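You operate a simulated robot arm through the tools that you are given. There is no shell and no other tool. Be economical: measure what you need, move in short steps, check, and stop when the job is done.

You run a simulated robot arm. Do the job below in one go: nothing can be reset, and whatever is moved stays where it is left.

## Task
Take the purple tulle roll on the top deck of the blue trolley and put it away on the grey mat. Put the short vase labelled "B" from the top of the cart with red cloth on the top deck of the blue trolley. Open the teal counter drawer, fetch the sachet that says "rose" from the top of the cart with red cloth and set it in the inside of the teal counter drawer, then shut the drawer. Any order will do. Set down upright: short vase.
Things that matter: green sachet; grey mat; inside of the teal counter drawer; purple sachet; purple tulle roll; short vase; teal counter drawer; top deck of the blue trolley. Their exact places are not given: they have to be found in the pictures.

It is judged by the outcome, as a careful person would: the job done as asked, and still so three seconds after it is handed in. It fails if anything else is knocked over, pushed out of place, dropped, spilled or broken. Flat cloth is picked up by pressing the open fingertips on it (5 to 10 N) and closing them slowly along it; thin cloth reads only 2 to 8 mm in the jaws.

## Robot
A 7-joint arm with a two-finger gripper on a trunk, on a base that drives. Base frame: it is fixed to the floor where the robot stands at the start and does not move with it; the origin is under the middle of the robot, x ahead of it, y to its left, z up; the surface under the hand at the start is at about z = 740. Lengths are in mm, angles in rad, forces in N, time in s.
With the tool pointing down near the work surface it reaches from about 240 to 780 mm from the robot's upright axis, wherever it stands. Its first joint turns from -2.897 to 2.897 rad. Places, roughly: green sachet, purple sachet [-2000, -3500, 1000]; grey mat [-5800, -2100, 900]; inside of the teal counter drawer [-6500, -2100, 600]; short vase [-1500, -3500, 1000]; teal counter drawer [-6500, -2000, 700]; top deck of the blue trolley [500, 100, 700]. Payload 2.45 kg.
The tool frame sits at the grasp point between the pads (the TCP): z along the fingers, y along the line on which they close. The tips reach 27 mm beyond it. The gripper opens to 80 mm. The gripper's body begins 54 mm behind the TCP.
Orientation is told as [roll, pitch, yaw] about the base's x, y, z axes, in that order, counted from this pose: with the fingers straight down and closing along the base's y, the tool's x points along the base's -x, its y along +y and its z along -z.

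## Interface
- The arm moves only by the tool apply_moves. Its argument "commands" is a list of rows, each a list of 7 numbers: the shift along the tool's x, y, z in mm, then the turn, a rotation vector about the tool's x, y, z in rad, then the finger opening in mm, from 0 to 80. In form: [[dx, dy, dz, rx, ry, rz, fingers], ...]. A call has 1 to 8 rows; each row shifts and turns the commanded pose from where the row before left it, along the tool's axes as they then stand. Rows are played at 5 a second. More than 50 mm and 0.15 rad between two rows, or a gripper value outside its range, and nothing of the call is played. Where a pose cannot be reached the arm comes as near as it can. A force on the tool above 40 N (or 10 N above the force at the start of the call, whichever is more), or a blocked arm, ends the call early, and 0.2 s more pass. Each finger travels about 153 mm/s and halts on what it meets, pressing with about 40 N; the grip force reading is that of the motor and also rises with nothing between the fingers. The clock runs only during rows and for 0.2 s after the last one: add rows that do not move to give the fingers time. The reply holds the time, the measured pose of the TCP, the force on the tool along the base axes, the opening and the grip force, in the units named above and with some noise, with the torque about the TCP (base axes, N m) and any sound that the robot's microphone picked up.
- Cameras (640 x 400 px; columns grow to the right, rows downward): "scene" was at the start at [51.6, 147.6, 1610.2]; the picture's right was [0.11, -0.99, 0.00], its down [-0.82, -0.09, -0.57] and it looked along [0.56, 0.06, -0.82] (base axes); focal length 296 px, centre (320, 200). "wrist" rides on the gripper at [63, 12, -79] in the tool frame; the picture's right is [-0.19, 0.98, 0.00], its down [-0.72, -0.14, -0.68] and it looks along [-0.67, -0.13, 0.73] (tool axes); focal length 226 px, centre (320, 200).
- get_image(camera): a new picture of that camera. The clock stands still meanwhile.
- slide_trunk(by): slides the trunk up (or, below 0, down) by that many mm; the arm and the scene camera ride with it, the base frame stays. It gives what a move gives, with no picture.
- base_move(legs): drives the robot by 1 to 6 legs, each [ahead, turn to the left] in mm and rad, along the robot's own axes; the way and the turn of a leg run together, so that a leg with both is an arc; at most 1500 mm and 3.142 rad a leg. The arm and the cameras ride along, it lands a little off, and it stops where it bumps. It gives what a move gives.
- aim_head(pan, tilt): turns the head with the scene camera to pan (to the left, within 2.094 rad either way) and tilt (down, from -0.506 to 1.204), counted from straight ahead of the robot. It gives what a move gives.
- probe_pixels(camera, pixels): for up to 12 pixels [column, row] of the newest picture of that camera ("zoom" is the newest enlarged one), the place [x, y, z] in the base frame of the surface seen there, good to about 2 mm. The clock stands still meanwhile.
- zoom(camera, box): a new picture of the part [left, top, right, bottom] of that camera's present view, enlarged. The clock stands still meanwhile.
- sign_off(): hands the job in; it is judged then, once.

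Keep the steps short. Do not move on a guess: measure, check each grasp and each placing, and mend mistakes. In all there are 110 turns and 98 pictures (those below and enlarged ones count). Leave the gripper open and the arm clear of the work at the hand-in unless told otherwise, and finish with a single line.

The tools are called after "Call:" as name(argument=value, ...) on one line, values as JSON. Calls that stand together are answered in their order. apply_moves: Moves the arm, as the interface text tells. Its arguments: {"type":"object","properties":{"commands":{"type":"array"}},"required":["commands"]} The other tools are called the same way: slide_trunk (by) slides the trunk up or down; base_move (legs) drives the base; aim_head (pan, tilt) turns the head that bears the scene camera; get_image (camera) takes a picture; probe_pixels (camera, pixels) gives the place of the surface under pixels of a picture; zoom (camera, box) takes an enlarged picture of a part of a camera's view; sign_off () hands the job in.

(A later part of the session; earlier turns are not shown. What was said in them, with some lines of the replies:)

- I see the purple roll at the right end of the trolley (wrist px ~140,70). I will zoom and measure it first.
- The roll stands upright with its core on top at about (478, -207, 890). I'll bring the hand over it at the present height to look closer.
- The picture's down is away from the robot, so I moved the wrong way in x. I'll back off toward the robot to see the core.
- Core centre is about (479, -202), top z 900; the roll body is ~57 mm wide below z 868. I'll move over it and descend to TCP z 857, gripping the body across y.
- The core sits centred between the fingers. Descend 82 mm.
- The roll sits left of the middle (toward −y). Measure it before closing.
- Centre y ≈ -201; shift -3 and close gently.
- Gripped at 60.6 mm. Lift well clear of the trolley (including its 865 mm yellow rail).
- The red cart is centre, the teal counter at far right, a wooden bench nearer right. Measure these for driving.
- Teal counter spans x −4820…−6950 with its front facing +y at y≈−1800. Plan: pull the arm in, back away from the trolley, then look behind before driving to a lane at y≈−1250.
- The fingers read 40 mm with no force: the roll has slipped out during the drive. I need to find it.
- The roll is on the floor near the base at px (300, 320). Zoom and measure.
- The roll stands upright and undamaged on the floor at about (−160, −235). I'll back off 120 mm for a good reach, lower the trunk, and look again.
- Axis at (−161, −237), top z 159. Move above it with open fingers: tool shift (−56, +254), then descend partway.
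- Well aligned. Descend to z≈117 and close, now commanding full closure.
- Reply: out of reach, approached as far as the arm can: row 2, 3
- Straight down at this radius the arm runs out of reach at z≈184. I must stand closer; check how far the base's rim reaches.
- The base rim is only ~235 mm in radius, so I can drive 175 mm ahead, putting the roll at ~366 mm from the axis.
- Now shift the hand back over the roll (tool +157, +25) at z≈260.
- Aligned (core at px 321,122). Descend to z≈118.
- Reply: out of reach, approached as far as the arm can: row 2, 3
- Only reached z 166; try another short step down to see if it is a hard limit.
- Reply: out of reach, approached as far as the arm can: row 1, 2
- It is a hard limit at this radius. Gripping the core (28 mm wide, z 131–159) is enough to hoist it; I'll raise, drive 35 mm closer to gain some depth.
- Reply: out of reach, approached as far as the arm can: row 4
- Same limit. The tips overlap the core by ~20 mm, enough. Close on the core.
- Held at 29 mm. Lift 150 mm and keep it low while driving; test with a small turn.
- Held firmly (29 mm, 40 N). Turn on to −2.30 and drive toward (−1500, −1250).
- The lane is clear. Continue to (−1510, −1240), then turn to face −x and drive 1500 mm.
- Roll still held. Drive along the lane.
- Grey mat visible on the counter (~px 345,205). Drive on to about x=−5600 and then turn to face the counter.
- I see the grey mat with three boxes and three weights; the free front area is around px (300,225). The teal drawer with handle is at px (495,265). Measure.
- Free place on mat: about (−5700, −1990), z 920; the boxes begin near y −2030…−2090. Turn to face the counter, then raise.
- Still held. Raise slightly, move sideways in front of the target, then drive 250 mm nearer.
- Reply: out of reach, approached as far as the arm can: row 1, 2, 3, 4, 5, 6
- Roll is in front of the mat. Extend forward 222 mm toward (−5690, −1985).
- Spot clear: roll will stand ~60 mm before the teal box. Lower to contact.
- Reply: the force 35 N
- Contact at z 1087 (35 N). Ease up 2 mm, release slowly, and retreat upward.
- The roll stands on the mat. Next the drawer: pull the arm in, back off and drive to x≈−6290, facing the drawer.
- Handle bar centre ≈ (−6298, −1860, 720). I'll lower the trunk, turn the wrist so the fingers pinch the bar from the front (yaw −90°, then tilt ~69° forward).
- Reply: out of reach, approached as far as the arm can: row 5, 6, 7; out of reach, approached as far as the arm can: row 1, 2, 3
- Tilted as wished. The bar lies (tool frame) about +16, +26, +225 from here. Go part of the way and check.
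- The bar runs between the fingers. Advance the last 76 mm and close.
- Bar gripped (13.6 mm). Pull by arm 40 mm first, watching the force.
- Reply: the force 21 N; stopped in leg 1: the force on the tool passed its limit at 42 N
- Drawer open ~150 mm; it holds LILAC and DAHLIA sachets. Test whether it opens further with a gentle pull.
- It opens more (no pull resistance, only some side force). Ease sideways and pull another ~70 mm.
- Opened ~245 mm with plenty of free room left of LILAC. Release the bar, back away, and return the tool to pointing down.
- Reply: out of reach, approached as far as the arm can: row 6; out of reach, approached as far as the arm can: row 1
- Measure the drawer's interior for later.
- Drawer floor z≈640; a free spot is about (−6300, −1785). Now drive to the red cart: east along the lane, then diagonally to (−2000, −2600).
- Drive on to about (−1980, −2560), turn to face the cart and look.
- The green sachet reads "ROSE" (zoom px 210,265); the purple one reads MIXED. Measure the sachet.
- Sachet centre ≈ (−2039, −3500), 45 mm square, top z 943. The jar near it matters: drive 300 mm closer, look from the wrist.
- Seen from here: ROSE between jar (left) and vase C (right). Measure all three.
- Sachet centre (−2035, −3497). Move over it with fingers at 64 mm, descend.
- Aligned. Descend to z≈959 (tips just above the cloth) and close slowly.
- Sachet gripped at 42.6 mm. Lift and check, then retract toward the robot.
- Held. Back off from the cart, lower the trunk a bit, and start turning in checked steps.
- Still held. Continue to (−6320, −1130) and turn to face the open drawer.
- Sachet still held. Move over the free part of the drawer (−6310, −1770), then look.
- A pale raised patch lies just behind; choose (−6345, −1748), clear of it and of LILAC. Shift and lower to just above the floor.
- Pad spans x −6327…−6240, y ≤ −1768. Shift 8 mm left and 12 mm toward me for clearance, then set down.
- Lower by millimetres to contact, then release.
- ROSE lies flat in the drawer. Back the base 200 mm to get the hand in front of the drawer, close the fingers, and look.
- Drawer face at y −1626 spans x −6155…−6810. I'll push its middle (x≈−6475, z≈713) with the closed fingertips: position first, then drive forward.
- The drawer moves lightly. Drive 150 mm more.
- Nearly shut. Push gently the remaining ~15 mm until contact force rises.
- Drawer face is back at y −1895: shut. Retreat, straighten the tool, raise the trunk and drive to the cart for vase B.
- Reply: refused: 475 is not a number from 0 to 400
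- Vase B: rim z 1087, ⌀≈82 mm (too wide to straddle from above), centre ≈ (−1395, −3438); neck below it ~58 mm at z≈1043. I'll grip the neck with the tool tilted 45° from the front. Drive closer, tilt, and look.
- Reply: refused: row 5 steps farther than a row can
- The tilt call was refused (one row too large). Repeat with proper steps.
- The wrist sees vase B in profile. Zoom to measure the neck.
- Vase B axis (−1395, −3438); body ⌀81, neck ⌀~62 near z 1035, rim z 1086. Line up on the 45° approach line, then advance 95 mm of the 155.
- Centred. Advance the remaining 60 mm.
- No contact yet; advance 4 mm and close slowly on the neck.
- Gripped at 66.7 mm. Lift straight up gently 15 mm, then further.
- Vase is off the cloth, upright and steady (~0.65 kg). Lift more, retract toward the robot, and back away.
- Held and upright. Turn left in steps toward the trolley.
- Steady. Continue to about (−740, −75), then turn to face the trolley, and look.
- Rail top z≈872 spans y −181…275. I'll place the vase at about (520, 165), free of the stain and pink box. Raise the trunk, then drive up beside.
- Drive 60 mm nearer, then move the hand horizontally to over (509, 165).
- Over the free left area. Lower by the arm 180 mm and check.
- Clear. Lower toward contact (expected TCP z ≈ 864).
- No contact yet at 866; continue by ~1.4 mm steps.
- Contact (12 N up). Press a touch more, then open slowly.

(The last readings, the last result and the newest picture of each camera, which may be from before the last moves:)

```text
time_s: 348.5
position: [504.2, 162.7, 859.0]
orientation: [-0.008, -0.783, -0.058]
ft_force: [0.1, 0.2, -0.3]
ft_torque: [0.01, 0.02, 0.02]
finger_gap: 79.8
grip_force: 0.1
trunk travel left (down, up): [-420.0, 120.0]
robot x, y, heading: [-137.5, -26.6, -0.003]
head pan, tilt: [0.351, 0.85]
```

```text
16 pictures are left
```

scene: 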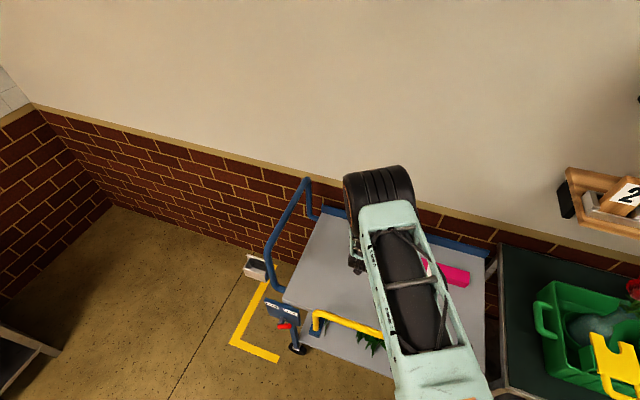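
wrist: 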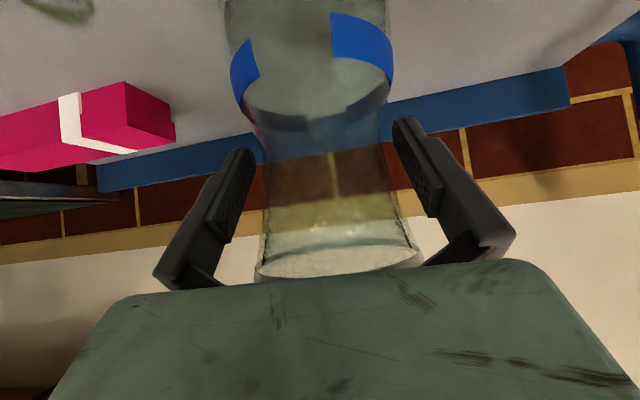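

Released; vase stands. Retreat straight back along the tool axis.

Call:
apply_moves(commands=[[0, 3, -10, 0, 0, 0, 80], [0, 0, -20, 0, 0, 0, 80], [0, 0, -35, 0, 0, 0, 80], [0, 0, -45, 0, 0, 0, 80], [0, 0, -45, 0, 0, 0, 80], [-20, 0, -40, 0, 0, 0, 80], [0, 0, 0, 0, 0, 0, 80]])

Call:
get_image(camera="wrist")

Call:
base_move(legs=[[-350, 0]])

Call:
aim_head(pan=0.15, tilt=0.75)

Call:
get_image(camera="scene")

```text
time_s: 350.1
position: [382.0, 174.6, 1010.5]
orientation: [-0.01, -0.784, -0.059]
ft_force: [0.1, 0.2, -0.1]
ft_torque: [0.03, 0.0, -0.01]
finger_gap: 80.1
grip_force: 0.2
trunk travel left (down, up): [-420.0, 120.0]
robot x, y, heading: [-136.7, -22.7, -0.007]
head pan, tilt: [0.351, 0.85]
```

```text
15 pictures are left
```

wrist: 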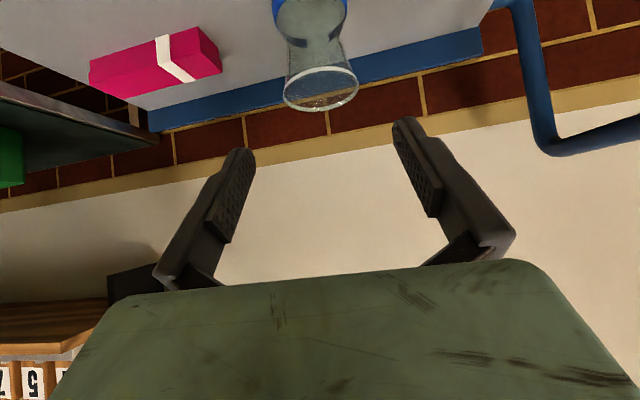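

```text
time_s: 352.4
position: [33.1, 177.7, 1011.5]
orientation: [-0.009, -0.784, -0.054]
ft_force: [0.6, 0.0, -0.1]
ft_torque: [-0.02, 0.01, -0.02]
finger_gap: 80.1
grip_force: 0.1
trunk travel left (down, up): [-420.0, 120.0]
robot x, y, heading: [-481.1, -24.2, 0.002]
head pan, tilt: [0.351, 0.85]
```

```text
time_s: 353.1
position: [34.8, 176.7, 1010.6]
orientation: [-0.01, -0.782, -0.053]
ft_force: [-0.5, 0.1, -1.7]
ft_torque: [0.03, 0.03, -0.01]
finger_gap: 79.9
grip_force: 0.1
trunk travel left (down, up): [-420.0, 120.0]
robot x, y, heading: [-483.3, -24.9, 0.003]
head pan, tilt: [0.15, 0.75]
```

```text
14 pictures are left
```

scene: 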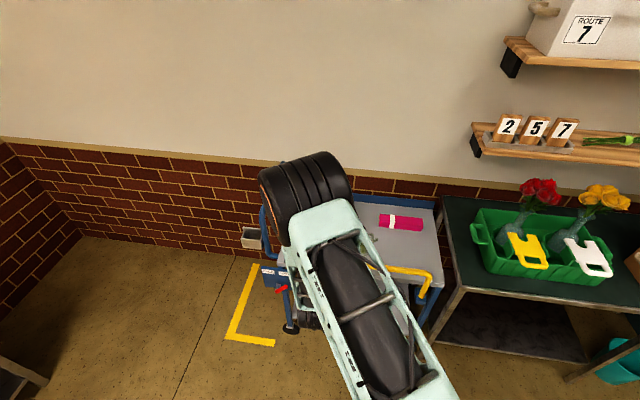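

The arm hides the vase; move the hand aside and check from the scene camera.

Call:
apply_moves(commands=[[0, -45, 0, 0, 0, 0, 80], [0, -45, 0, 0, 0, 0, 80], [0, -45, 0, 0, 0, 0, 80], [0, -45, 0, 0, 0, 0, 80], [0, -45, 0, 0, 0, 0, 80], [0, -45, 0, 0, 0, 0, 80], [0, 0, 0, 0, 0, 0, 80]])

Call:
zoom(camera="scene", box=[240, 150, 480, 300])

```text
time_s: 354.7
position: [18.2, -93.7, 1012.2]
orientation: [-0.007, -0.784, -0.052]
ft_force: [-0.8, -0.1, 0.6]
ft_torque: [-0.01, 0.0, -0.03]
finger_gap: 79.9
grip_force: 0.0
trunk travel left (down, up): [-420.0, 120.0]
robot x, y, heading: [-485.8, -22.4, 0.003]
head pan, tilt: [0.15, 0.75]
```

```text
2.67 times, centred on (360, 225) of scene
```

zoom: 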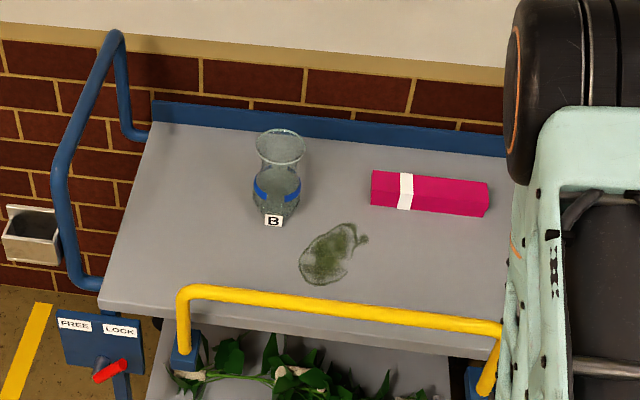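

Vase B stands upright on the deck, nothing else there has moved, the roll is on the mat, ROSE is in the shut drawer, and the gripper is open and clear. Handing in.

Call:
sign_off()

```text
The job is handed in.
```

The purple tulle roll is on the grey mat (it slipped from the gripper onto the floor while I was driving and I picked it up again, with no damage seen), vase B stands upright on the trolley's top deck, and the "rose" sachet is in the teal counter drawer, which is shut.
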